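You operate a simulated robot arm through the tools that you are given. There is no shell and no other tool. Be economical: measure what you need, move in short steps, check, and stop when the job is done.

Carry out the task below with a simulated robot arm. There is one attempt and no reset: what you move stays moved.

## Task
Draw the overfull glass cell down to the blue line.
Fine: shut the blue fill tap first; cell waste beaker under the drain, tap shut after, beaker back. Set down upright: cell waste beaker.
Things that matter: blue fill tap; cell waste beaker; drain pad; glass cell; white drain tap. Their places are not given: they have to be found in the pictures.

It is judged by the outcome, as a careful person would: the job done as asked, and still so three seconds after it is handed in. It fails if anything else is knocked over, pushed out of place, dropped, spilled or broken.

## Robot
A 7-joint arm with a two-finger parallel gripper, fixed in place. Base frame: the origin is at the foot of the arm, x ahead of it, y to its left, z up; the work surface is at about z = 900. Lengths are in mm, angles in degrees, forces in N, time in s.
With the tool pointing down near the work surface it reaches from about 240 to 680 mm from the base axis. Its first joint turns from -66.0 to 66.0 degrees. Payload 2.4 kg.
The tool frame sits at the grasp point between the pads (the TCP): z along the fingers, y along the line on which they close. The tips reach 30 mm beyond it. Largest opening 94 mm; finger width 28, thickness 10; the body of the gripper, 50 by 96 mm, starts 55 mm behind the TCP.
Orientation is that of the tool frame in the base frame, as a unit quaternion [w, x, y, z]. With the fingers straight down and closing along the base's y, the tool's x points along the base's -x, its y along +y and its z along -z.

## Interface
- The arm moves only by the tool step_arm. Its arguments are lists of equal length, an entry for each row: "translation": the shift along the base's x, y, z in mm, a list of three; "delta_rot": the turn, a rotation vector about the base's x, y, z in degrees, a list of three; "claw": the finger opening in mm, from 0 to 94. In form: {"translation": [[x, y, z], ...], "delta_rot": [[rx, ry, rz], ...], "claw": [claw, ...]}. A call has 1 to 10 rows; each row shifts and turns the commanded pose from where the row before left it. A row lasts 0.2 s, in which the tool goes at most 50 mm and 8.6 degrees; a call with a longer step from one row to the next is refused whole, and so is a gripper value outside its range. A pose out of reach is approached as far as the arm can. The call stops where the force on the tool passes 40 N (or 10 N more than at its start, if that is more) or the arm is blocked; 0.2 s more then pass. The fingers move at their own pace (about 153 mm/s each) and stop on an object; they squeeze with about 30 N. The grip force told is the motor's: it shows also when the fingers shut on nothing. Time passes only in rows, and 0.2 s behind the last, so rows that do not move let the fingers close. It gives the time, the measured TCP pose, the force on the tool (base axes), the opening and the grip force at its end, in the units of the frame above (readings bear some noise), with the torque about the TCP (base axes, N m) and any sound that the robot's microphone picked up, and new pictures: "pictures" is both (left out), scene, wrist or none.
- Cameras (640 x 400 px; columns grow to the right, rows downward): "scene" is fixed at [46, 480.7, 1447.9]; the picture's right is [-0.67, -0.74, 0.00], its down [-0.40, 0.36, -0.84] and it looks along [0.63, -0.56, -0.54] (base axes); focal length 256 px, centre (320, 200). "wrist" rides on the gripper at [76, 14, -102] in the tool frame; the picture's right is [-0.18, 0.98, 0.00], its down [-0.75, -0.14, -0.64] and it looks along [-0.63, -0.12, 0.77] (tool axes); focal length 243 px, centre (320, 200).
- locate(camera, pixels): for up to 12 pixels [column, row] of the newest picture of that camera ("zoom" is the newest enlarged one), the place [x, y, z] in the base frame of the surface seen there, good to about 2 mm. No time passes.
- inspect(camera, box): a new picture of the part [left, top, right, bottom] of that camera's present view, enlarged. No time passes.
- sign_off(): hands the job in; it is judged then, once.

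Go step by step. Measure first, check grasps and placings, and put right what went wrong. The budget is 80 turns and 200 pictures, counting those below and the enlarged ones. Unless the task says otherwise, let go and move clear before handing in, and close with one line.

The tools are called after ">>>" by a JSON object that holds its "op" and its "data". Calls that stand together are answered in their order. step_arm: Moves the arm, as the interface text tells. Its arguments: {"type":"object","properties":{"translation":{"type":"array"},"delta_rot":{"type":"array"},"claw":{"type":"array"},"pictures":{"type":"string","enum":["both","scene","wrist","none"]}},"required":["translation","delta_rot","claw"]} The other tools are called the same way: locate (camera, pixels) gives the place of the surface under pixels of a picture; inspect (camera, box) takes an enlarged picture of a part of a camera's view; sign_off () hands the job in.

At the start:

```text
t: 0.0
ee_pos: [396.2, -4.0, 1339.8]
orientation: [0.0, 0.0, 1.0, 0.0]
contact_force: [0.9, -1.0, -0.2]
moment: [-0.03, -0.02, -0.01]
width: 94.0
grip_force: 0.0
```

scene: 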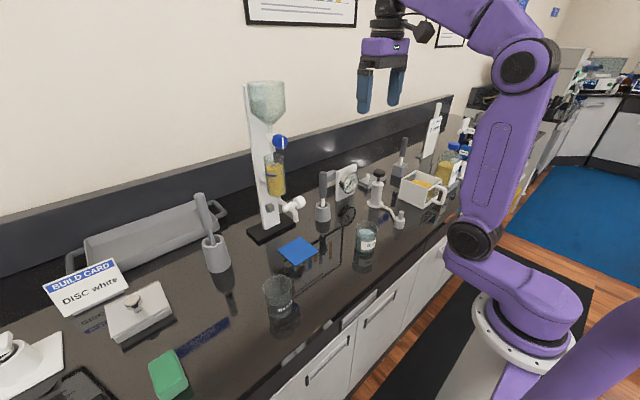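
wrist: 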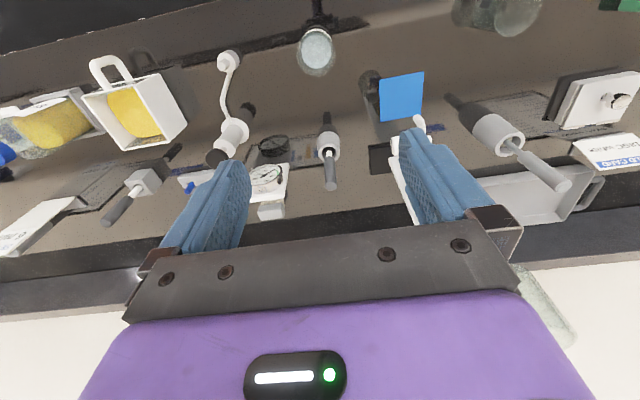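

The scene shows the cell stand at about (270,170), with a blue tap at (280,142), a white tap at (293,206), a blue pad at (298,250) and two beakers at (278,292) and (366,238). I'll enlarge these to tell them apart.

>>> {"op": "inspect", "data": {"camera": "scene", "box": [220, 70, 340, 145]}}

>>> {"op": "inspect", "data": {"camera": "scene", "box": [230, 130, 342, 200]}}

>>> {"op": "inspect", "data": {"camera": "scene", "box": [230, 190, 420, 320]}}

>>> {"op": "locate", "data": {"camera": "scene", "pixels": [[280, 142], [275, 160], [278, 190], [293, 206], [301, 202], [298, 250], [278, 280], [278, 305], [366, 230], [366, 248], [270, 232], [262, 120]]}}

```text
5.33 times, centred on (280, 108) of scene
```

zoom: 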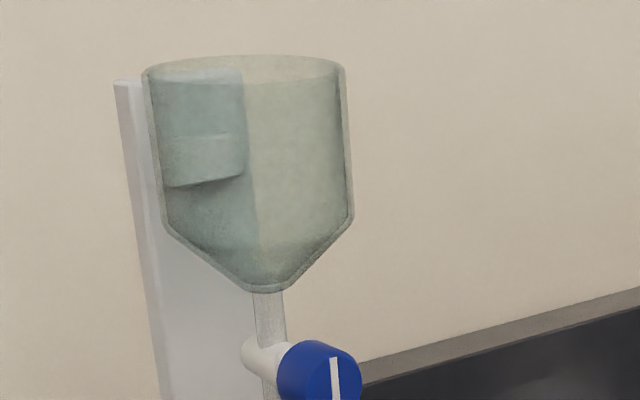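

```text
5.71 times, centred on (286, 165) of scene
```

zoom: 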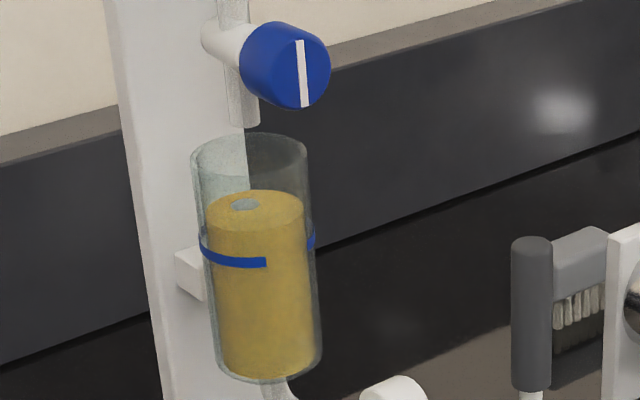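

```text
3.08 times, centred on (325, 255) of scene
```

zoom: 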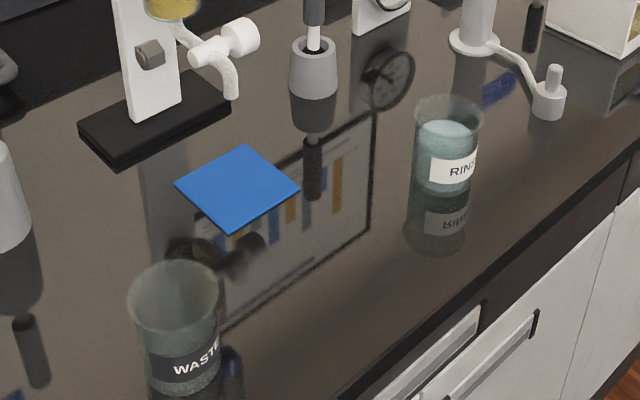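

```text
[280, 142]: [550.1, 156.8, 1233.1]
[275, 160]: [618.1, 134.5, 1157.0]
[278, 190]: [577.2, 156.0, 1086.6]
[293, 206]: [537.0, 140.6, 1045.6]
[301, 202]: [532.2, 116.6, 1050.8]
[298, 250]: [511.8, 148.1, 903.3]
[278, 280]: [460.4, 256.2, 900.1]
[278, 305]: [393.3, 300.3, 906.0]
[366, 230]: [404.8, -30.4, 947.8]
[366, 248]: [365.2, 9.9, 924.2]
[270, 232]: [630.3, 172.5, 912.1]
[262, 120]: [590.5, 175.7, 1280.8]
```

The "WASTE" beaker is at (278,292), the "RINSE" beaker at (366,238), and the pad is blue. I'll take closer views of both taps and the waste beaker for accurate positions.

>>> {"op": "inspect", "data": {"camera": "scene", "box": [255, 185, 335, 235]}}

>>> {"op": "locate", "data": {"camera": "zoom", "pixels": [[330, 150], [270, 165], [220, 170], [310, 260], [240, 130], [360, 130]]}}

>>> {"op": "inspect", "data": {"camera": "scene", "box": [255, 125, 319, 165]}}

>>> {"op": "locate", "data": {"camera": "zoom", "pixels": [[250, 100], [250, 170], [250, 245], [180, 170], [310, 170], [140, 130], [195, 110]]}}

>>> {"op": "inspect", "data": {"camera": "scene", "box": [238, 264, 318, 314]}}

>>> {"op": "locate", "data": {"camera": "zoom", "pixels": [[320, 330], [380, 320], [310, 375], [210, 100], [430, 100], [320, 150], [300, 250], [240, 300], [420, 280]]}}

```text
8.00 times, centred on (295, 210) of scene
```

zoom: 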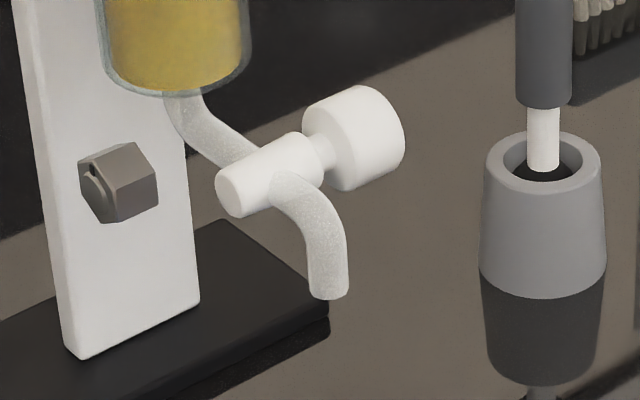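

```text
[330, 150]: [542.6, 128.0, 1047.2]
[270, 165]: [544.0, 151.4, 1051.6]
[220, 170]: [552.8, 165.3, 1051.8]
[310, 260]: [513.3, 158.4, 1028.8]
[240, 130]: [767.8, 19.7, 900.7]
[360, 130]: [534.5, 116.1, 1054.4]
```

```text
10.00 times, centred on (287, 145) of scene
```

zoom: 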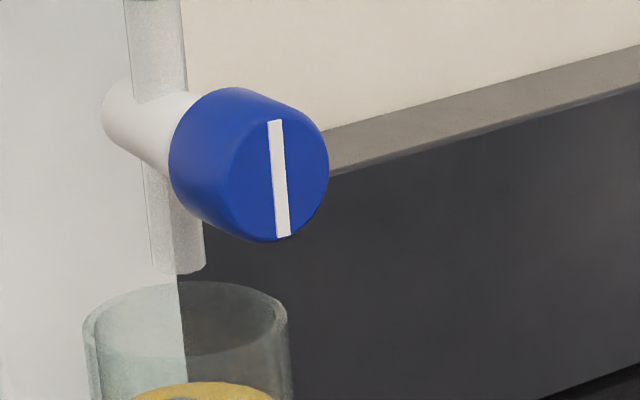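

```text
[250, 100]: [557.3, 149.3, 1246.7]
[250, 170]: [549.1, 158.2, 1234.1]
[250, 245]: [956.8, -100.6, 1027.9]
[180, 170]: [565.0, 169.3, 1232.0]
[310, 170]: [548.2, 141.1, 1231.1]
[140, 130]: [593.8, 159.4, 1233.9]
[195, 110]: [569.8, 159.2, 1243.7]
```

```text
8.00 times, centred on (278, 289) of scene
```

zoom: 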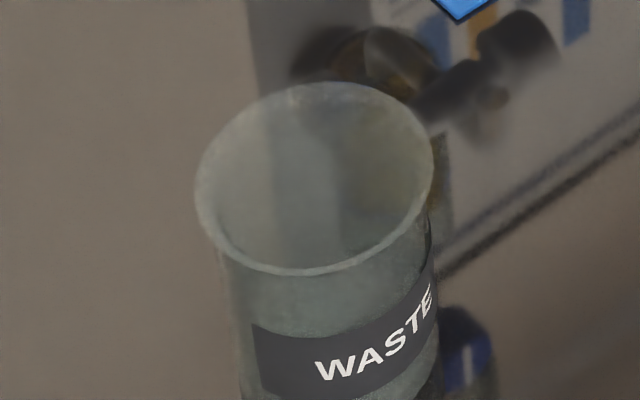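

```text
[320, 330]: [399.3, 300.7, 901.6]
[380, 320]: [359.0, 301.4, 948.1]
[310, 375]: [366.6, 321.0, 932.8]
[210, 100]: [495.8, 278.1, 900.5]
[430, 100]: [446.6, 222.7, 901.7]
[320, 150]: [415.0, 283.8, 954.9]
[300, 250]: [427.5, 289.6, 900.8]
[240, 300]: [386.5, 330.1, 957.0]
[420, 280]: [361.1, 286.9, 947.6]
```

The blue knob's axis runs along x. Its front face is at about (548, 153, 1233), and the vertical stripe means open. I'll bring the tool horizontal, pointing +x, in front of it.

>>> {"op": "step_arm", "data": {"translation": [[0, 15.7, -10.7], [0, 15.7, -10.7], [0, 15.7, -10.7], [0, 15.7, -10.7], [0, 15.7, -10.7], [0, 15.7, -10.7], [0, 15.7, -10.7], [0, 15.7, -10.7], [0, 15.7, -10.7], [0, 15.7, -10.7]], "delta_rot": [[0, -8.5, 0], [0, -8.5, 0], [0, -8.5, 0], [0, -8.5, 0], [0, -8.5, 0], [0, -8.5, 0], [0, -8.5, 0], [0, -8.5, 0], [0, -8.5, 0], [0, -8.5, 0]], "claw": [94, 94, 94, 94, 94, 94, 94, 94, 94, 94]}}

```text
t: 2.2
ee_pos: [395.4, 124.0, 1239.5]
orientation: [0.619, 0.052, 0.783, -0.015]
contact_force: [1.8, 2.4, 2.1]
moment: [-0.14, 0.18, -0.09]
width: 94.2
grip_force: 0.2
out of reach, approached as far as the arm can: row 9, 10
```

scene: 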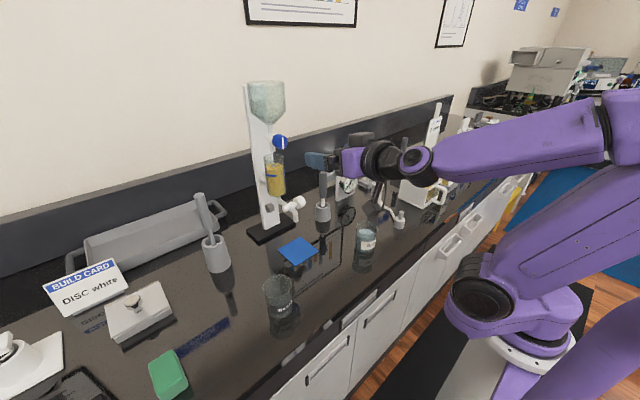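
wrist: 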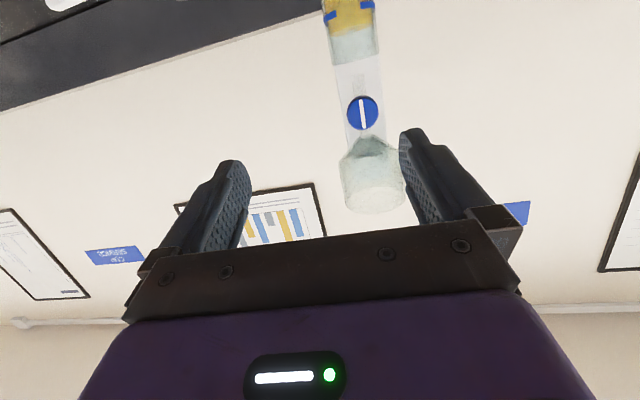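

The arm ran short of reach while folded, so going further forward should ease it. The blue knob shows at wrist (362,112); I'll measure it there and move ahead.

>>> {"op": "locate", "data": {"camera": "wrist", "pixels": [[355, 112], [362, 98], [362, 127], [348, 112], [377, 112], [370, 112], [362, 160], [366, 60]]}}

>>> {"op": "step_arm", "data": {"translation": [[15, 0, 0], [15, 0, 0], [15, 0, 0], [0, 0, 0]], "delta_rot": [[0, 0, 0], [0, 0, 0], [0, 0, 0], [0, 0, 0]], "claw": [94, 94, 94, 94]}}

```text
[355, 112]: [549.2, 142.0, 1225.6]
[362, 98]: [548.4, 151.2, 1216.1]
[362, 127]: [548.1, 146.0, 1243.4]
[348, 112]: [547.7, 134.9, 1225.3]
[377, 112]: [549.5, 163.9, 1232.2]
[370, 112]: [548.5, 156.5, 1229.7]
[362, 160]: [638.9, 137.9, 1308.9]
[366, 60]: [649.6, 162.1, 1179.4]
```

```text
t: 3.2
ee_pos: [442.0, 129.7, 1242.0]
orientation: [0.642, 0.012, 0.766, -0.016]
contact_force: [-0.2, -1.1, -0.1]
moment: [0.03, 0.02, 0.05]
width: 93.8
grip_force: 0.1
```

scene: 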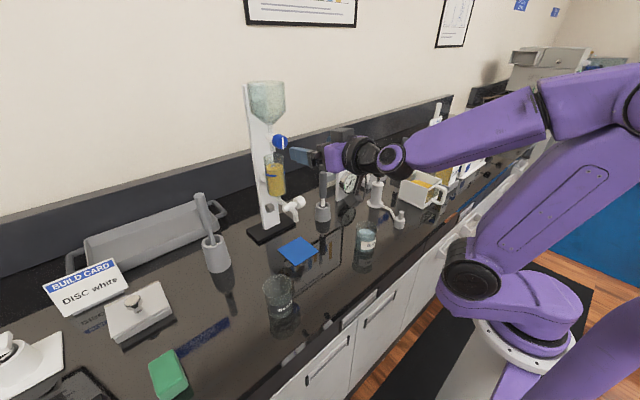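
wrist: 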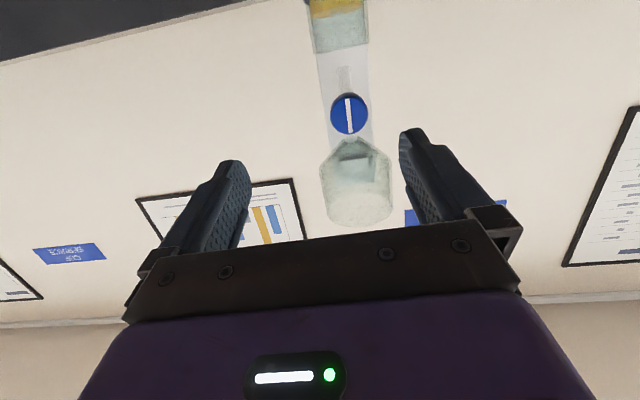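

The knob centre measures about (548.5, 149.5, 1230) with a radius of about 15. I'll level the tool and line it up with tips short of the knob.

>>> {"op": "step_arm", "data": {"translation": [[10, 5, -3], [10, 5, -3], [10, 5, -3], [10, 5, -3], [0, 0, 0]], "delta_rot": [[0, -3.3, 0.8], [0, -3.3, 0.8], [0, -3.3, 0.7], [0, 0, 0], [0, 0, 0]], "claw": [94, 94, 80, 60, 60]}}

```text
t: 4.4
ee_pos: [483.0, 151.0, 1229.5]
orientation: [0.706, -0.002, 0.708, -0.001]
contact_force: [-0.9, -0.1, -0.6]
moment: [-0.02, 0.0, 0.05]
width: 60.0
grip_force: 0.0
```

scene: 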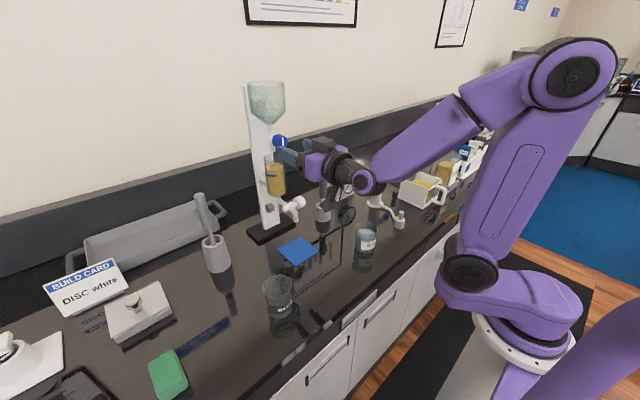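
wrist: 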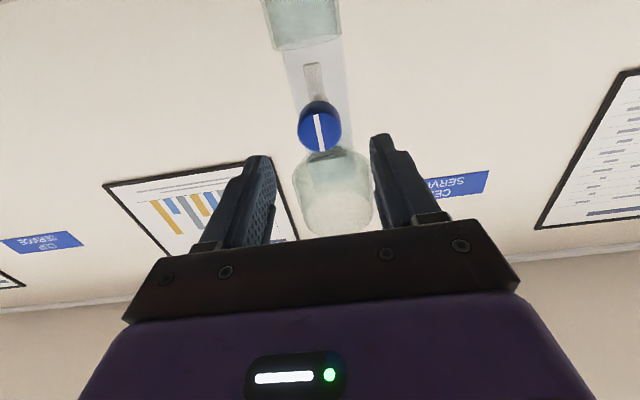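

The tool is level and aligned. I'll recheck the knob rim at wrist (320,125) before straddling it.

>>> {"op": "locate", "data": {"camera": "wrist", "pixels": [[302, 130], [338, 130], [320, 148], [318, 116], [318, 105], [312, 80]]}}

>>> {"op": "step_arm", "data": {"translation": [[18, -0.5, 0], [18, 0, 0], [17, 0, 0], [0, 0, 0]], "delta_rot": [[0, 0, 0], [0, 0, 0], [0, 0, 0], [0, 0, 0]], "claw": [60, 60, 60, 60]}}

```text
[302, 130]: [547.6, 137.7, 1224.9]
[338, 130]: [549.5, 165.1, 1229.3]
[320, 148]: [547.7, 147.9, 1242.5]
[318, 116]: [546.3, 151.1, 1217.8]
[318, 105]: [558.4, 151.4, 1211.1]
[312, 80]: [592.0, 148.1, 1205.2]
```

```text
t: 5.4
ee_pos: [535.8, 148.9, 1230.5]
orientation: [0.706, -0.002, 0.708, -0.001]
contact_force: [-0.3, 0.1, -0.6]
moment: [0.01, 0.0, 0.0]
width: 59.9
grip_force: 0.2
```

scene: 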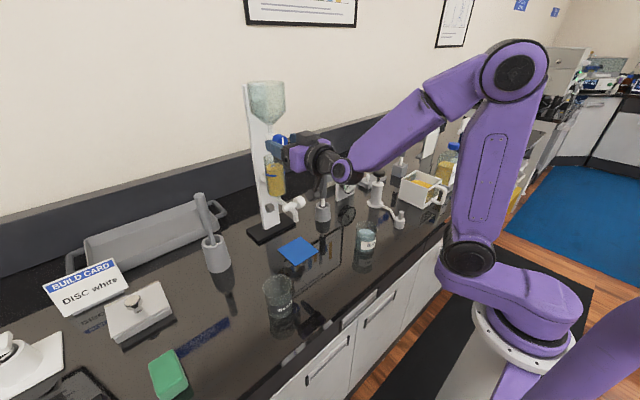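
wrist: 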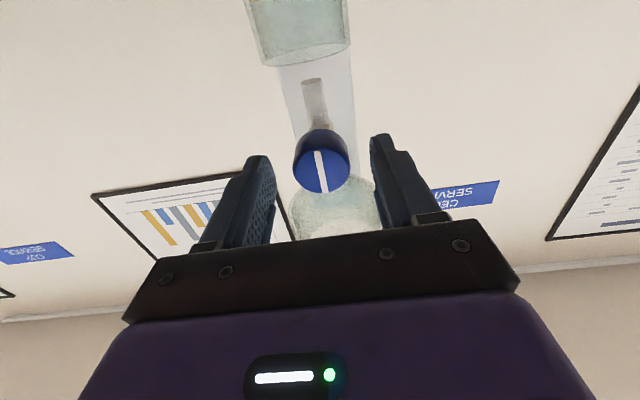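

The fingers straddle the knob and its centre is about 151, so I'll shift 1.5 mm and close.

>>> {"op": "step_arm", "data": {"translation": [[0, 1.5, 0], [0, 0, 0], [0, 0, 0], [0, 0, 0]], "delta_rot": [[0, 0, 0], [0, 0, 0], [0, 0, 0], [0, 0, 0]], "claw": [50, 35, 25, 25]}}

```text
t: 6.4
ee_pos: [537.4, 149.2, 1230.7]
orientation: [0.706, -0.001, 0.708, -0.002]
contact_force: [-0.8, -4.6, 0.7]
moment: [0.03, -0.06, -0.14]
width: 32.8
grip_force: 44.5
```

scene: 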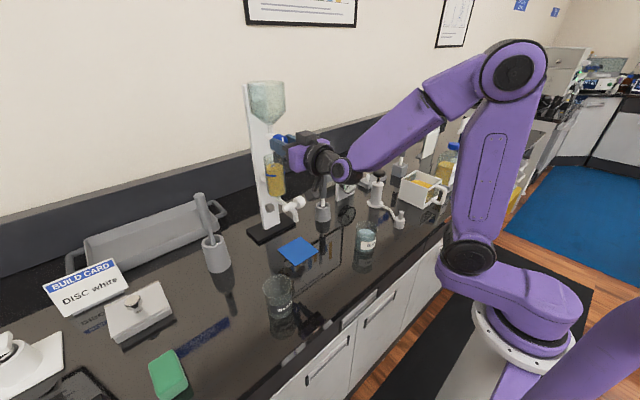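
wrist: 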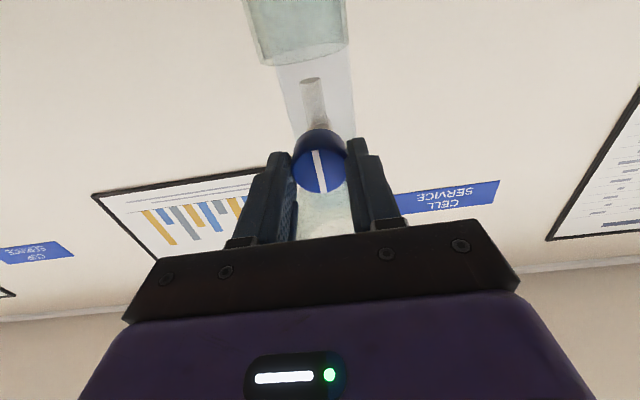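

It is gripped at 32.8 mm. I'll try a small turn clockwise as seen from the front, which is +rx, and read the torque.

>>> {"op": "step_arm", "data": {"translation": [[0, 0, 0], [0, 0, 0], [0, 0, 0]], "delta_rot": [[5, 0, 0], [5, 0, 0], [0, 0, 0]], "claw": [25, 25, 25], "pictures": "wrist"}}

```text
t: 7.2
ee_pos: [536.7, 150.0, 1230.9]
orientation: [0.704, 0.061, 0.705, 0.061]
contact_force: [9.3, -6.9, 5.7]
moment: [-0.03, 1.01, 0.31]
width: 33.1
grip_force: 44.5
```

wrist: 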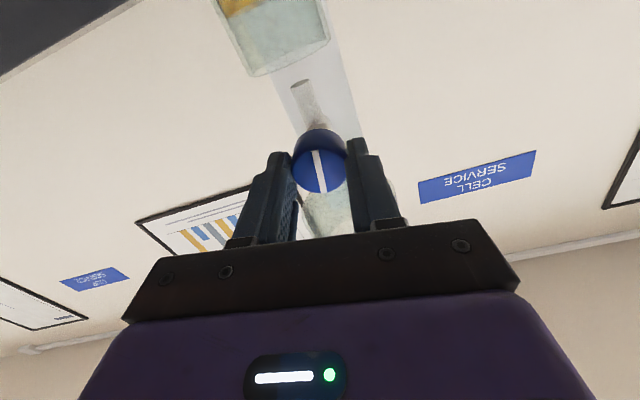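

The stripe turned with the gripper and the torque about x is nearly zero, so this direction is free. I'll continue the turn.

>>> {"op": "step_arm", "data": {"translation": [[0, 0, 0], [0, 0, 0], [0, 0, 0], [0, 0, 0], [0, 0, 0]], "delta_rot": [[8, 0, 0], [8, 0, 0], [8, 0, 0], [8, 0, 0], [0, 0, 0]], "claw": [25, 25, 25, 25, 25], "pictures": "wrist"}}

```text
t: 7.8
ee_pos: [538.7, 149.9, 1231.6]
orientation: [0.694, 0.138, 0.694, 0.136]
contact_force: [-20.2, -2.5, 3.0]
moment: [0.02, -0.27, 0.39]
width: 32.6
grip_force: 44.7
stopped in row 2: the force on the tool passed its limit at 68 N (the readings are from after the stop); the commanded pose is now the measured one
```

wrist: 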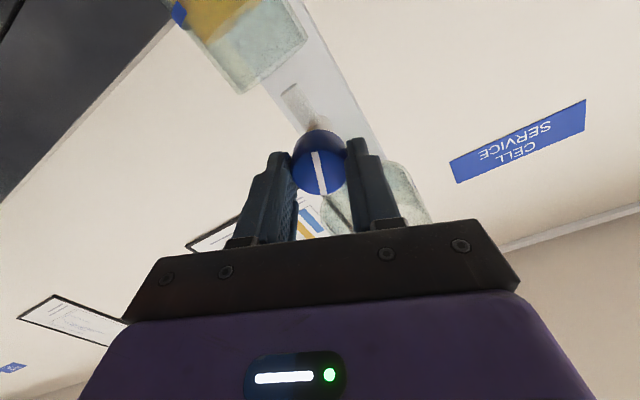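

The knob has followed for about 22° with no torque about x. The stop was an axial push of -20 N in x, so I'll back off slightly and turn more slowly.

>>> {"op": "step_arm", "data": {"translation": [[-1.5, 0, 0], [0, 0, 0], [0, 0, 0], [0, 0, 0], [0, 0, 0], [0, 0, 0]], "delta_rot": [[0, 0, 0], [3, 0, 0], [3, 0, 0], [3, 0, 0], [3, 0, 0], [0, 0, 0]], "claw": [25, 25, 25, 25, 25, 25], "pictures": "wrist"}}

```text
t: 9.2
ee_pos: [538.1, 150.4, 1231.8]
orientation: [0.675, 0.211, 0.676, 0.209]
contact_force: [2.7, -0.2, 2.8]
moment: [-0.05, -0.78, 0.13]
width: 32.9
grip_force: 45.2
```

wrist: 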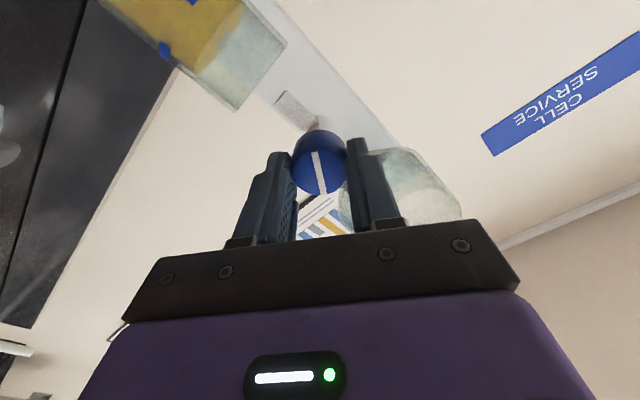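

That went smoothly and the turn is at about 34°. I'll continue slowly.

>>> {"op": "step_arm", "data": {"translation": [[0, 0, 0], [0, 0, 0], [0, 0, 0], [0, 0, 0], [0, 0, 0], [0, 0, 0], [0, 0, 0], [0, 0, 0], [0, 0, 0], [0, 0, 0]], "delta_rot": [[3, 0, 0], [3, 0, 0], [3, 0, 0], [3, 0, 0], [3, 0, 0], [3, 0, 0], [3, 0, 0], [3, 0, 0], [3, 0, 0], [0, 0, 0]], "claw": [25, 25, 25, 25, 25, 25, 25, 25, 25, 25], "pictures": "wrist"}}

```text
t: 9.8
ee_pos: [540.0, 150.7, 1231.5]
orientation: [0.659, 0.248, 0.672, 0.228]
contact_force: [-13.4, -5.6, 1.1]
moment: [0.0, 0.05, 0.68]
width: 33.4
grip_force: 45.0
out of reach, approached as far as the arm can: row 2, 3
stopped in row 3: the force on the tool passed its limit at 47 N (the readings are from after the stop); the commanded pose is now the measured one
```

wrist: 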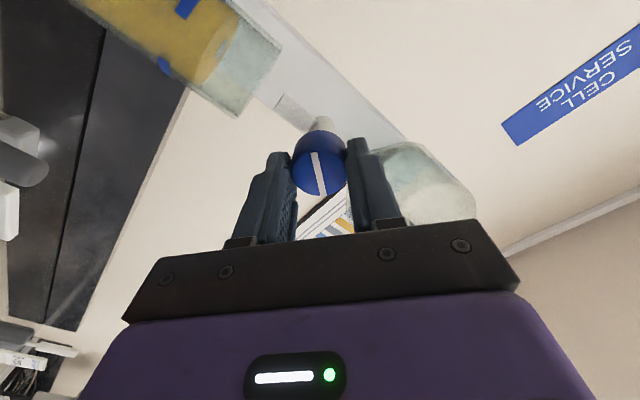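

The arm reaches a joint limit at about 39°. I'll let go, back off, roll back about 80° and regrip for the rest.

>>> {"op": "step_arm", "data": {"translation": [[0, 0, 0], [0, 0, 0], [-20, 0, 0], [-25, 0, 0], [0, 0, 0], [0, 0, 0], [0, 0, 0], [0, 0, 0], [0, 0, 0], [0, 0, 0]], "delta_rot": [[0, 0, 0], [0, 0, 0], [0, 0, 0], [0, 0, 0], [-8, 0, 0], [-8, 0, 0], [-8, 0, 0], [-8, 0, 0], [-8, 0, 0], [0, 0, 0]], "claw": [50, 56, 56, 56, 56, 56, 56, 56, 56, 56], "pictures": "both"}}

>>> {"op": "step_arm", "data": {"translation": [[0, 0, 0], [0, 0, 0], [0, 0, 0], [0, 0, 0], [0, 0, 0], [0, 0, 0]], "delta_rot": [[-8, 0, 0], [-8, 0, 0], [-8, 0, 0], [-8, 0, 0], [-8, 0, 0], [0, 0, 0]], "claw": [56, 56, 56, 56, 56, 56], "pictures": "wrist"}}

```text
t: 12.0
ee_pos: [496.1, 152.3, 1234.4]
orientation: [0.704, 0.008, 0.71, -0.017]
contact_force: [0.6, 0.5, 1.3]
moment: [0.07, 0.01, 0.0]
width: 55.9
grip_force: 0.1
out of reach, approached as far as the arm can: row 4
```

scene: 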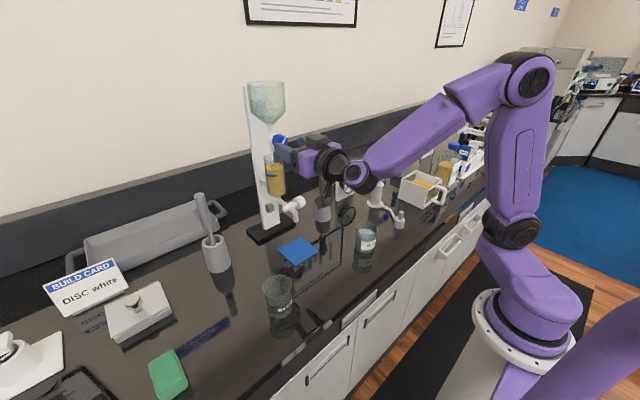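
wrist: 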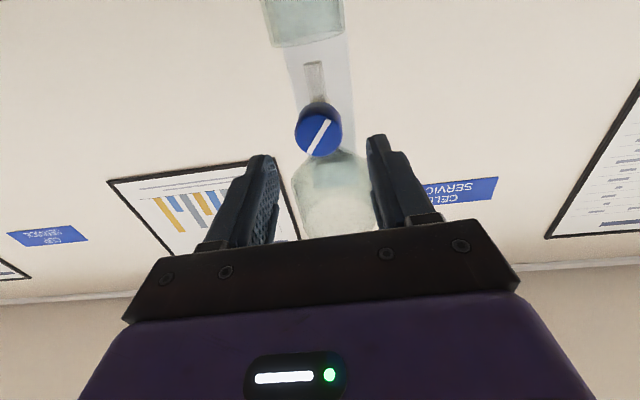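

```text
t: 13.4
ee_pos: [495.8, 151.4, 1233.4]
orientation: [0.663, -0.235, 0.662, -0.258]
contact_force: [0.1, -0.1, -0.1]
moment: [0.02, -0.02, -0.01]
width: 56.0
grip_force: 0.1
```

wrist: 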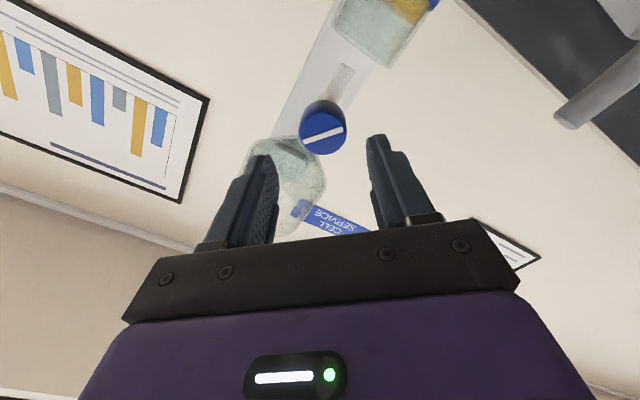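

The knob is now at about 38° and the tool roll at -41°. I'll approach, grip and turn the remaining ~52° in small steps.

>>> {"op": "step_arm", "data": {"translation": [[14, -0.5, -1], [14, -0.5, -1], [13, 0, -0.5], [0, 0, 0], [0, 0, 0], [0, 0, 0], [0, 0, 0]], "delta_rot": [[0, 0, 1.7], [0, 0, 0], [0, 0, 0], [0, 0, 0], [0, 0, 0], [0, 0, 0], [0, 0, 0]], "claw": [56, 56, 56, 56, 40, 25, 25], "pictures": "wrist"}}

>>> {"op": "step_arm", "data": {"translation": [[0, 0, 0], [0, 0, 0], [0, 0, 0], [0, 0, 0], [0, 0, 0], [0, 0, 0], [0, 0, 0], [0, 0, 0]], "delta_rot": [[3, 0, 0], [3, 0, 0], [3, 0, 0], [3, 0, 0], [3, 0, 0], [3, 0, 0], [3, 0, 0], [0, 0, 0]], "claw": [25, 25, 25, 25, 25, 25, 25, 25], "pictures": "wrist"}}

```text
t: 15.0
ee_pos: [535.0, 150.3, 1231.4]
orientation: [0.667, -0.245, 0.659, -0.248]
contact_force: [8.5, 6.5, -5.0]
moment: [0.05, 0.35, 0.53]
width: 32.9
grip_force: 45.1
```

wrist: 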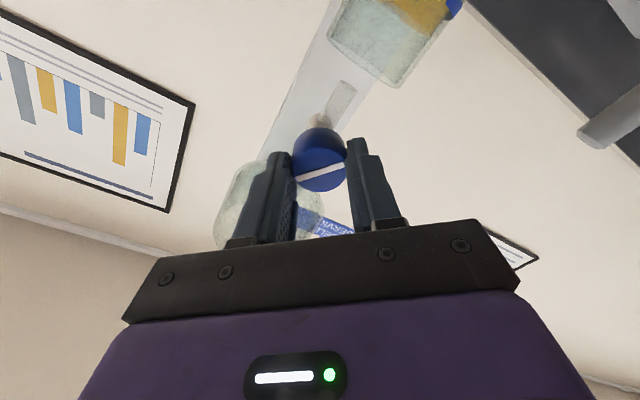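

```text
t: 16.8
ee_pos: [537.8, 151.6, 1230.7]
orientation: [0.7, -0.117, 0.693, -0.124]
contact_force: [6.6, 1.8, -8.9]
moment: [0.0, 0.29, 0.47]
width: 33.0
grip_force: 45.1
```

wrist: 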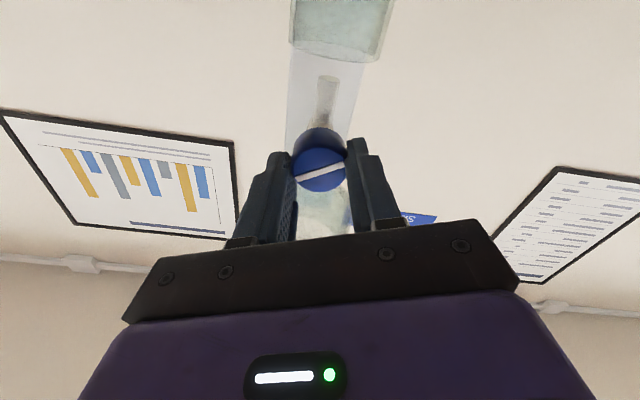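

The knob is following, with about 32° remaining. I'll continue.

>>> {"op": "step_arm", "data": {"translation": [[0, 0, 0], [0, 0, 0], [0, 0, 0], [0, 0, 0], [0, 0, 0], [0, 0, 0], [0, 0, 0], [0, 0, 0]], "delta_rot": [[3, 0, 0], [3, 0, 0], [3, 0, 0], [3, 0, 0], [3, 0, 0], [3, 0, 0], [3, 0, 0], [0, 0, 0]], "claw": [25, 25, 25, 25, 25, 25, 25, 25], "pictures": "none"}}

>>> {"op": "step_arm", "data": {"translation": [[0, 0, 0], [0, 0, 0], [0, 0, 0], [0, 0, 0], [0, 0, 0]], "delta_rot": [[3, 0, 0], [3, 0, 0], [3, 0, 0], [2, 0, 0], [0, 0, 0]], "claw": [25, 25, 25, 25, 25], "pictures": "both"}}

```text
t: 18.6
ee_pos: [535.8, 151.6, 1230.6]
orientation: [0.71, 0.013, 0.704, 0.004]
contact_force: [2.6, -3.0, -9.7]
moment: [0.0, -0.77, 0.38]
width: 33.2
grip_force: 45.3
```

```text
t: 19.8
ee_pos: [536.6, 150.6, 1231.4]
orientation: [0.706, 0.081, 0.7, 0.073]
contact_force: [-2.5, -7.9, -8.3]
moment: [-0.24, -0.52, 0.31]
width: 33.1
grip_force: 45.5
```

scene: 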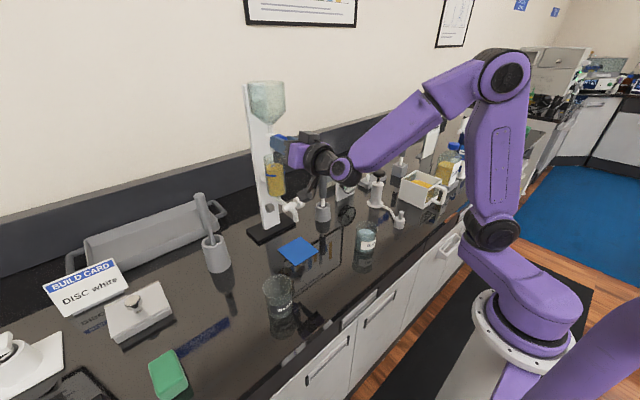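
wrist: 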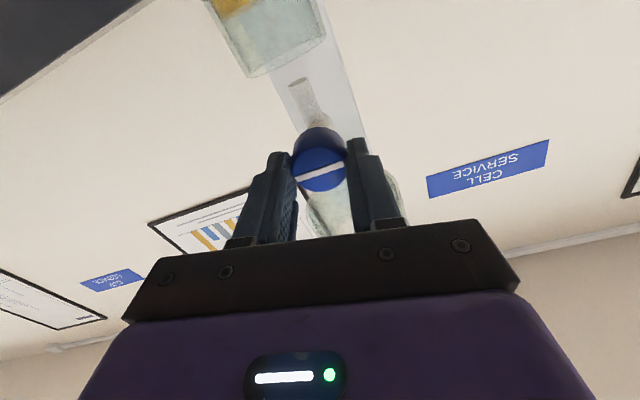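

A resisting torque of -0.24 N·m has appeared, so the stop is probably reached. I'll release, back off and look.

>>> {"op": "step_arm", "data": {"translation": [[0, 0, 0], [0, 0, 0], [-25, 0, 0], [-30, 0, 0], [-20, -20, 0], [0, -30, 0], [0, 0, 0]], "delta_rot": [[0, 0, 0], [0, 0, 0], [0, 0, 0], [0, 0, 0], [-6, 0, 0], [-6, 0, 0], [0, 0, 0]], "claw": [50, 60, 60, 60, 60, 60, 60]}}

>>> {"op": "inspect", "data": {"camera": "scene", "box": [245, 125, 325, 175]}}

>>> {"op": "inspect", "data": {"camera": "scene", "box": [245, 150, 309, 230]}}

```text
t: 21.4
ee_pos: [460.7, 100.9, 1229.2]
orientation: [0.71, 0.005, 0.704, -0.002]
contact_force: [-0.9, -1.0, 0.3]
moment: [0.0, -0.01, 0.01]
width: 60.3
grip_force: 0.0
```

scene: 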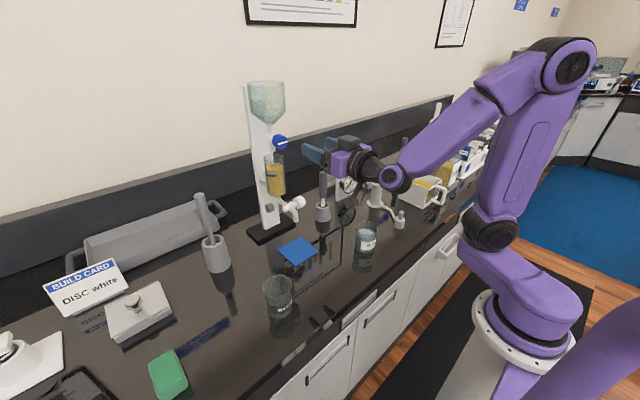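
wrist: 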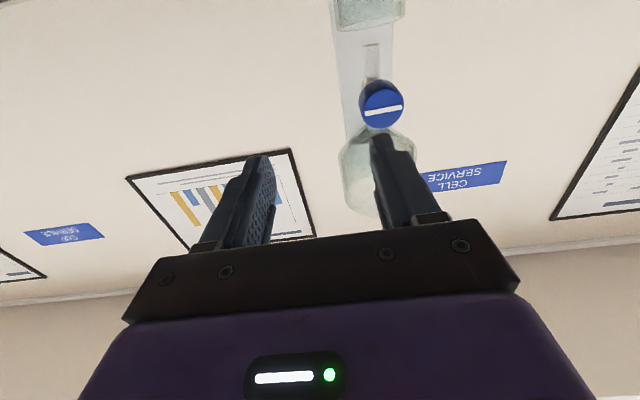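

```text
8.00 times, centred on (285, 150) of scene
```

zoom: 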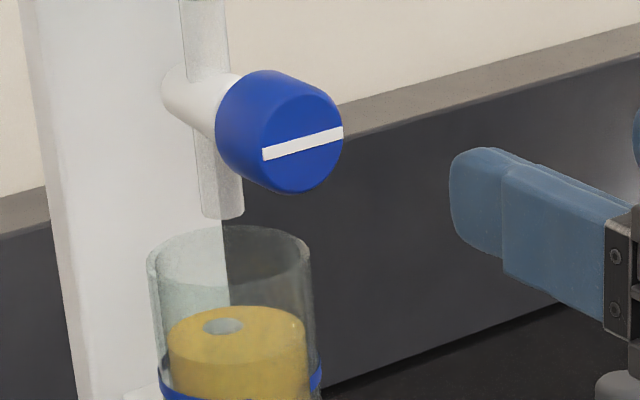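

```text
5.00 times, centred on (277, 190) of scene
```

zoom: 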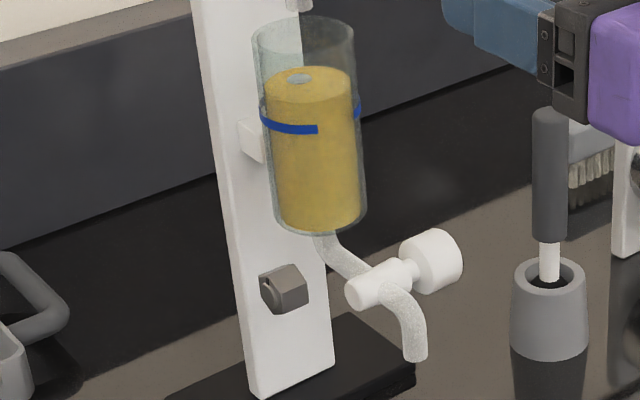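

The blue tap's stripe is now horizontal, so it is shut. Next is the waste beaker, centred near (392,297). I'll go over it with a tilted tool, about 50° from vertical, so the gripper stays clear of the spout later.

>>> {"op": "step_arm", "data": {"translation": [[-12, 15.6, -12], [-12, 15.6, -12], [-12, 15.6, -12], [-12, 15.6, -12], [-12, 15.6, -12], [-12, 15.6, -12], [-12, 15.6, -12], [-12, 15.6, -12], [-12, 15.6, -12], [-12, 15.6, -12]], "delta_rot": [[0, 8, 0], [0, 8, 0], [0, 8, 0], [0, 8, 0], [0, 8, 0], [0, 0, 7.4], [0, 0, 7.4], [0, 0, 7.4], [0, 0, 7.4], [0, 0, 7.4]], "claw": [94, 94, 94, 94, 94, 94, 94, 94, 94, 94]}}

```text
t: 23.6
ee_pos: [339.6, 256.8, 1109.0]
orientation: [0.405, -0.282, 0.859, 0.133]
contact_force: [-0.1, 0.9, 0.5]
moment: [-0.02, 0.0, -0.02]
width: 94.0
grip_force: 0.0
```

scene: 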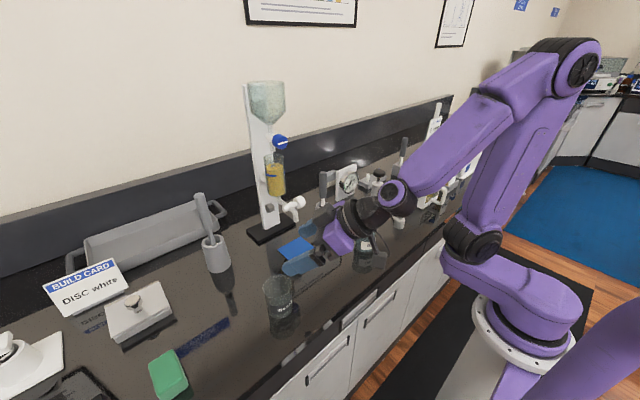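
wrist: 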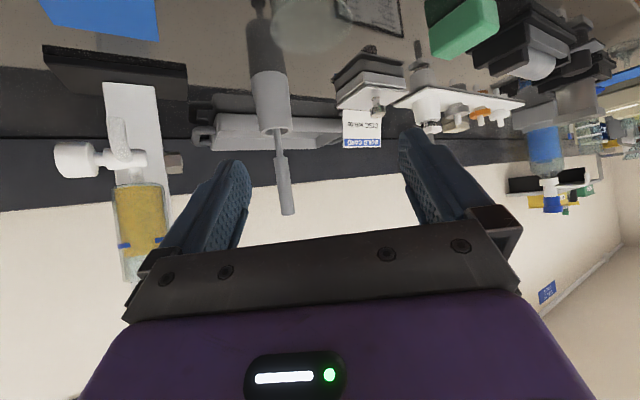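

The pose was reached. The beaker shows at the top of the wrist view, around (315,25). I'll measure its rim from both cameras, plus the spout tip at (125,160).

>>> {"op": "inspect", "data": {"camera": "wrist", "box": [240, 0, 400, 100]}}

>>> {"op": "locate", "data": {"camera": "zoom", "pixels": [[140, 100], [200, 150], [260, 200], [340, 190], [420, 150], [450, 60], [130, 40], [300, 100]]}}

>>> {"op": "inspect", "data": {"camera": "wrist", "box": [40, 100, 200, 200]}}

>>> {"op": "locate", "data": {"camera": "zoom", "pixels": [[80, 180], [80, 240], [160, 230], [230, 230], [330, 240], [310, 160], [310, 90], [420, 235], [290, 60], [330, 60]]}}

>>> {"op": "inspect", "data": {"camera": "scene", "box": [254, 260, 318, 340]}}

>>> {"op": "locate", "data": {"camera": "zoom", "pixels": [[100, 110], [100, 250], [240, 120], [160, 160], [170, 250], [220, 220], [130, 300], [200, 300], [170, 290]]}}

```text
4.00 times, centred on (320, 50) of wrist
```

zoom: 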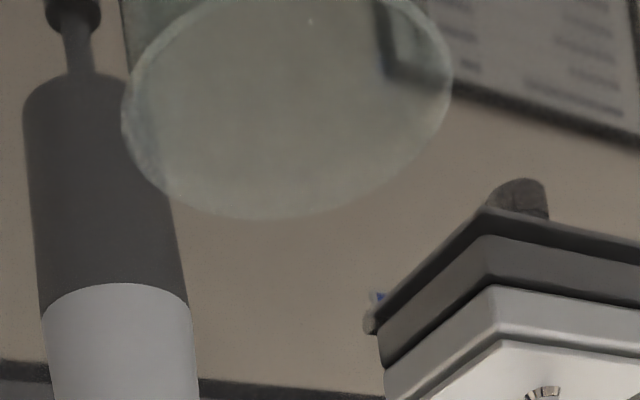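

```text
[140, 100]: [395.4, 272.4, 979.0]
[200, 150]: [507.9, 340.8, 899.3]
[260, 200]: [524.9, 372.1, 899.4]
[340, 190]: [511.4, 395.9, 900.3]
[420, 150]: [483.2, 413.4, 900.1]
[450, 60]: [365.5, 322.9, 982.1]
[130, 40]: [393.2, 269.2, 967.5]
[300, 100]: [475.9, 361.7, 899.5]
```

```text
4.00 times, centred on (120, 150) of wrist
```

zoom: 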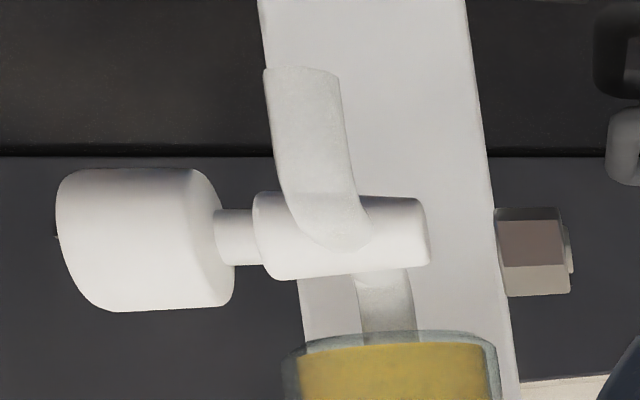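

```text
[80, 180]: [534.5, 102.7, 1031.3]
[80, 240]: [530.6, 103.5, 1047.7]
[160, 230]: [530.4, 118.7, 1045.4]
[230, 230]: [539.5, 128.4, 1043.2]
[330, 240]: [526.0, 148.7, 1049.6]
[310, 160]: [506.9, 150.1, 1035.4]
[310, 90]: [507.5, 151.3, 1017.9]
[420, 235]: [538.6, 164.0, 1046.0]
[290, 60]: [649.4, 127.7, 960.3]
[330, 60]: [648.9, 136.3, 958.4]
```

```text
5.00 times, centred on (286, 300) of scene
```

zoom: 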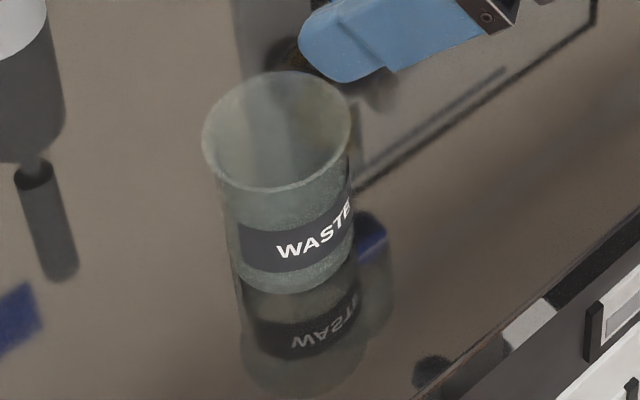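

```text
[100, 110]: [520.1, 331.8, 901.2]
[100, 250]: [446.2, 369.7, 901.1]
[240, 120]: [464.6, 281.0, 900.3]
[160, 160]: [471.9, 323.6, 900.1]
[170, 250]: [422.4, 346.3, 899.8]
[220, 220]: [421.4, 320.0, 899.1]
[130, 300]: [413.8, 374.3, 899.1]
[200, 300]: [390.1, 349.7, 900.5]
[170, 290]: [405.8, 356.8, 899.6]
```

The beaker's axis fits to about (390,300), with body radius 31 and the rim at z≈981. The spout tip is at about (513,151,1012) above the pad, and the white knob is at about (541,110,1047) with its axis along y. I'll position above the beaker and descend to straddle it.

>>> {"op": "step_arm", "data": {"translation": [[15, 13, -10], [15, 13, -15], [16, 14, -25], [0, 0, -25], [0, 0, -25], [0, 0, -20], [0, 0, 0]], "delta_rot": [[0, 0, 0], [0, 0, 0], [0, 0, 0], [0, 0, 0], [0, 0, 0], [0, 0, 0], [0, 0, 0]], "claw": [94, 94, 94, 94, 94, 94, 94]}}

```text
t: 25.2
ee_pos: [387.6, 297.4, 992.1]
orientation: [0.406, -0.282, 0.859, 0.134]
contact_force: [-0.4, 0.0, -0.1]
moment: [-0.04, -0.03, -0.02]
width: 93.9
grip_force: 0.1
```

scene: 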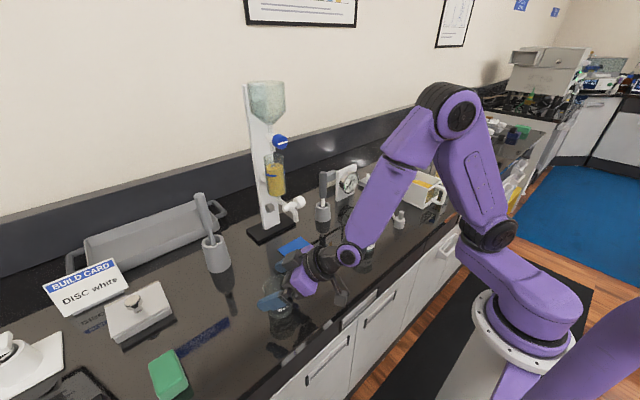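
wrist: 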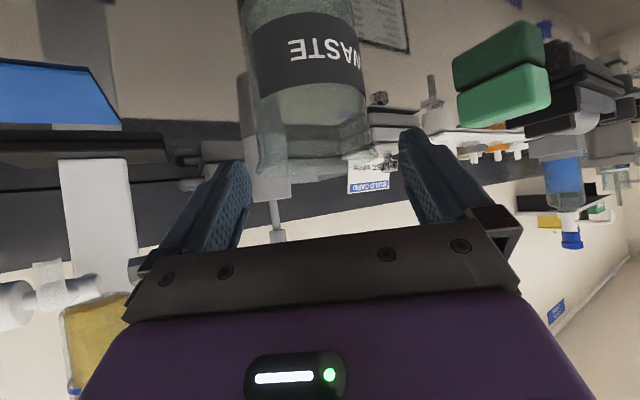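

The beaker sits between the fingers. I'll descend to z≈945 and close gently.

>>> {"op": "step_arm", "data": {"translation": [[0, 0, -16], [0, 0, -16], [0, 0, -15], [0, 0, 0]], "delta_rot": [[0, 0, 0], [0, 0, 0], [0, 0, 0], [0, 0, 0]], "claw": [94, 94, 94, 94]}}

```text
t: 26.2
ee_pos: [386.8, 299.1, 946.0]
orientation: [0.406, -0.282, 0.859, 0.133]
contact_force: [-0.6, 0.2, 0.4]
moment: [-0.02, 0.01, -0.01]
width: 94.0
grip_force: 0.0
```

scene: 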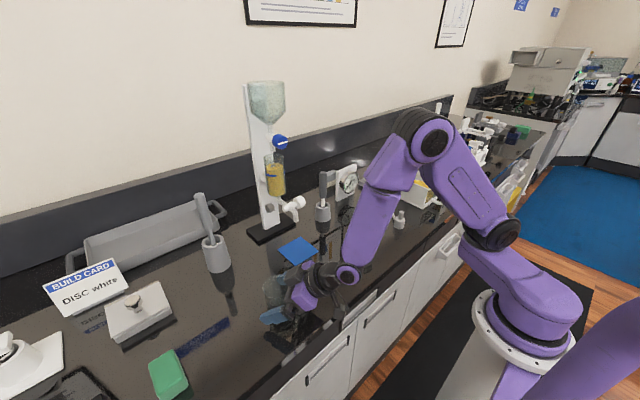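
wrist: 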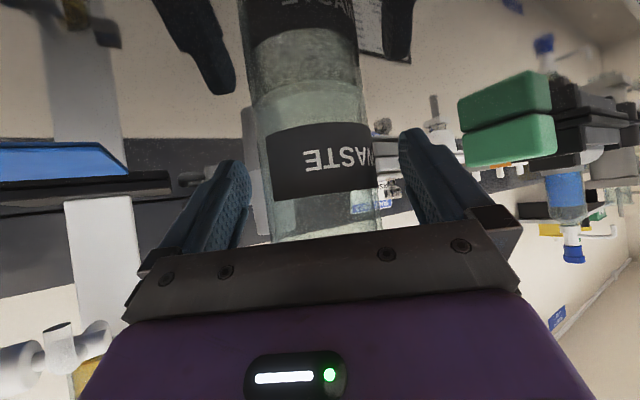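

It is centred (beaker columns 265–378 between fingers at 250–400). I'll close the grip.

>>> {"op": "step_arm", "data": {"translation": [[0, 0, 0], [0, 0, 0], [0, 0, 0], [0, 0, 0]], "delta_rot": [[0, 0, 0], [0, 0, 0], [0, 0, 0], [0, 0, 0]], "claw": [75, 62, 52, 52], "pictures": "wrist"}}

```text
t: 27.2
ee_pos: [387.1, 298.8, 944.8]
orientation: [0.405, -0.282, 0.859, 0.133]
contact_force: [0.0, 0.2, 0.5]
moment: [-0.04, 0.0, -0.04]
width: 62.8
grip_force: 29.9
```

wrist: 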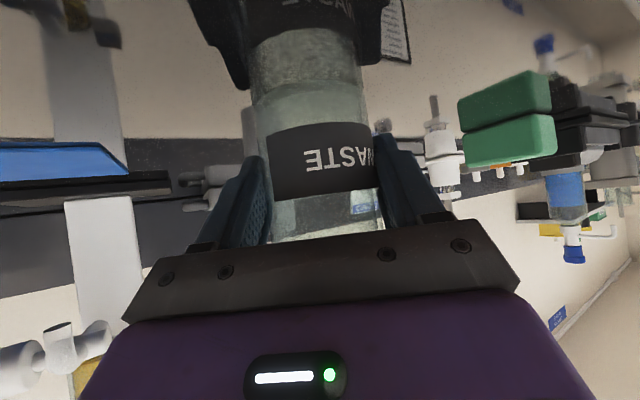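

The grip is firm (62.8 mm). I'll lift 14 mm, and check where the brush pot near the pad sits before carrying the beaker across.

>>> {"op": "step_arm", "data": {"translation": [[0, 0, 5], [0, 0, 9], [0, 0, 0]], "delta_rot": [[0, 0, 0], [0, 0, 0], [0, 0, 0]], "claw": [52, 52, 52]}}

>>> {"op": "locate", "data": {"camera": "scene", "pixels": [[317, 210], [322, 216], [330, 212], [322, 190], [296, 238], [279, 250], [316, 249], [299, 264]]}}

```text
t: 28.0
ee_pos: [387.7, 299.6, 958.1]
orientation: [0.406, -0.282, 0.86, 0.132]
contact_force: [0.1, -0.4, -0.6]
moment: [0.01, 0.02, 0.0]
width: 62.8
grip_force: 30.1
```

scene: 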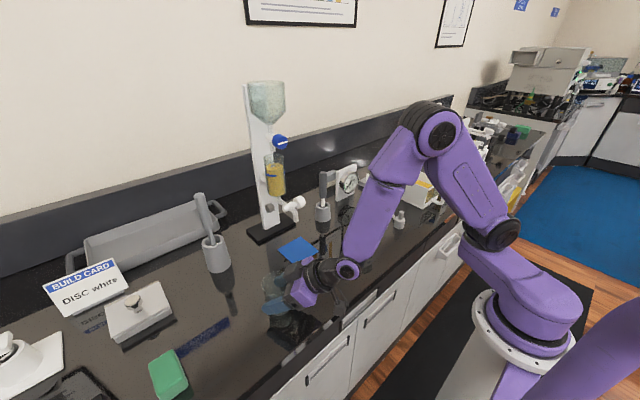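
wrist: 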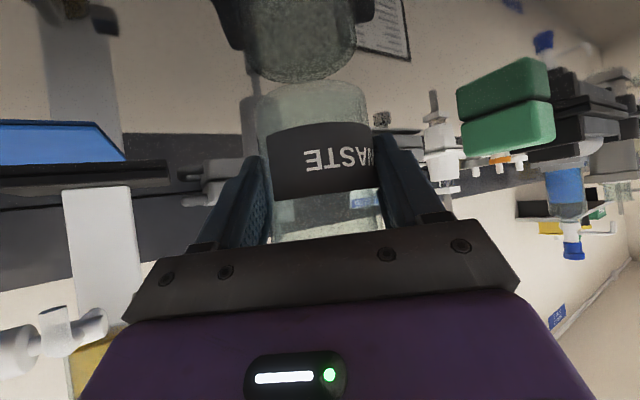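

```text
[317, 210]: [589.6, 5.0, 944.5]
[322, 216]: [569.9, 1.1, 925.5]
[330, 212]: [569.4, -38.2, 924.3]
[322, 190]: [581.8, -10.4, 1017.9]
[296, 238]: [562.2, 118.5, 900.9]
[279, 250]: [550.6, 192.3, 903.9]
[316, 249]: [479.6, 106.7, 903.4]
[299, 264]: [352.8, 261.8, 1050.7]
```

The pot is at y≈-15, which is clear. I'll carry the beaker to beneath the spout.

>>> {"op": "step_arm", "data": {"translation": [[12, -15, 0], [12, -15, 0], [12, -15, 0], [12, -15, 0], [12, -15, 0], [12, -15, 0], [12, -15, 0], [12, -15, 0], [12, -15, 0], [0, 0, 0]], "delta_rot": [[0, 0, -2.2], [0, 0, -2.2], [0, 0, -2.2], [0, 0, -2.2], [0, 0, -2.2], [0, 0, -2.2], [0, 0, -2.2], [0, 0, -2.2], [0, 0, -2.2], [0, 0, 0]], "claw": [52, 52, 52, 52, 52, 52, 52, 52, 52, 52]}}

>>> {"op": "inspect", "data": {"camera": "scene", "box": [255, 190, 351, 250]}}

```text
t: 30.2
ee_pos: [494.7, 159.0, 956.8]
orientation: [0.423, -0.13, 0.895, 0.06]
contact_force: [0.6, 0.0, -1.4]
moment: [0.0, 0.01, -0.04]
width: 62.4
grip_force: 30.1
```

scene: 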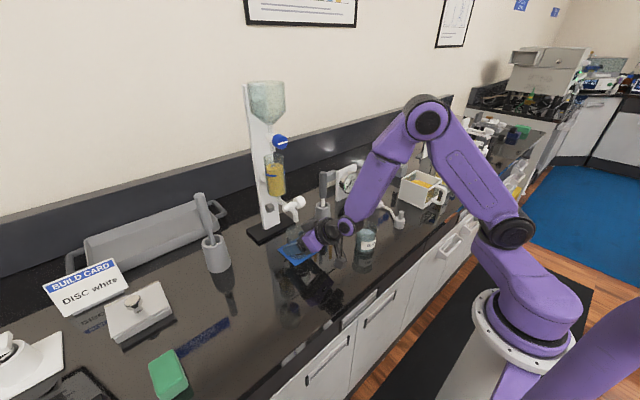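
wrist: 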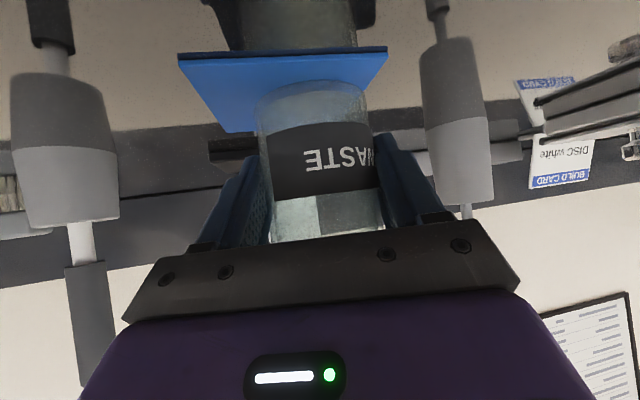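

```text
6.67 times, centred on (303, 220) of scene
```

zoom: 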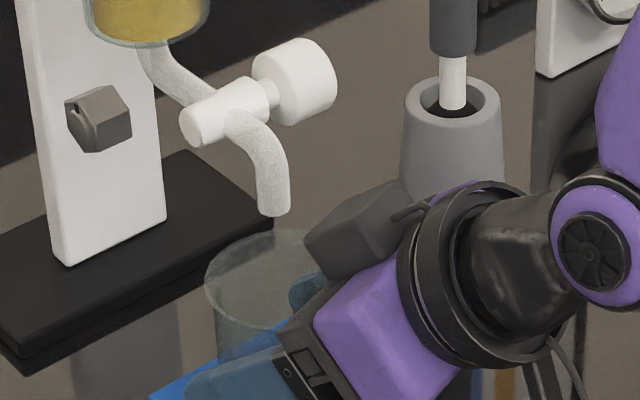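

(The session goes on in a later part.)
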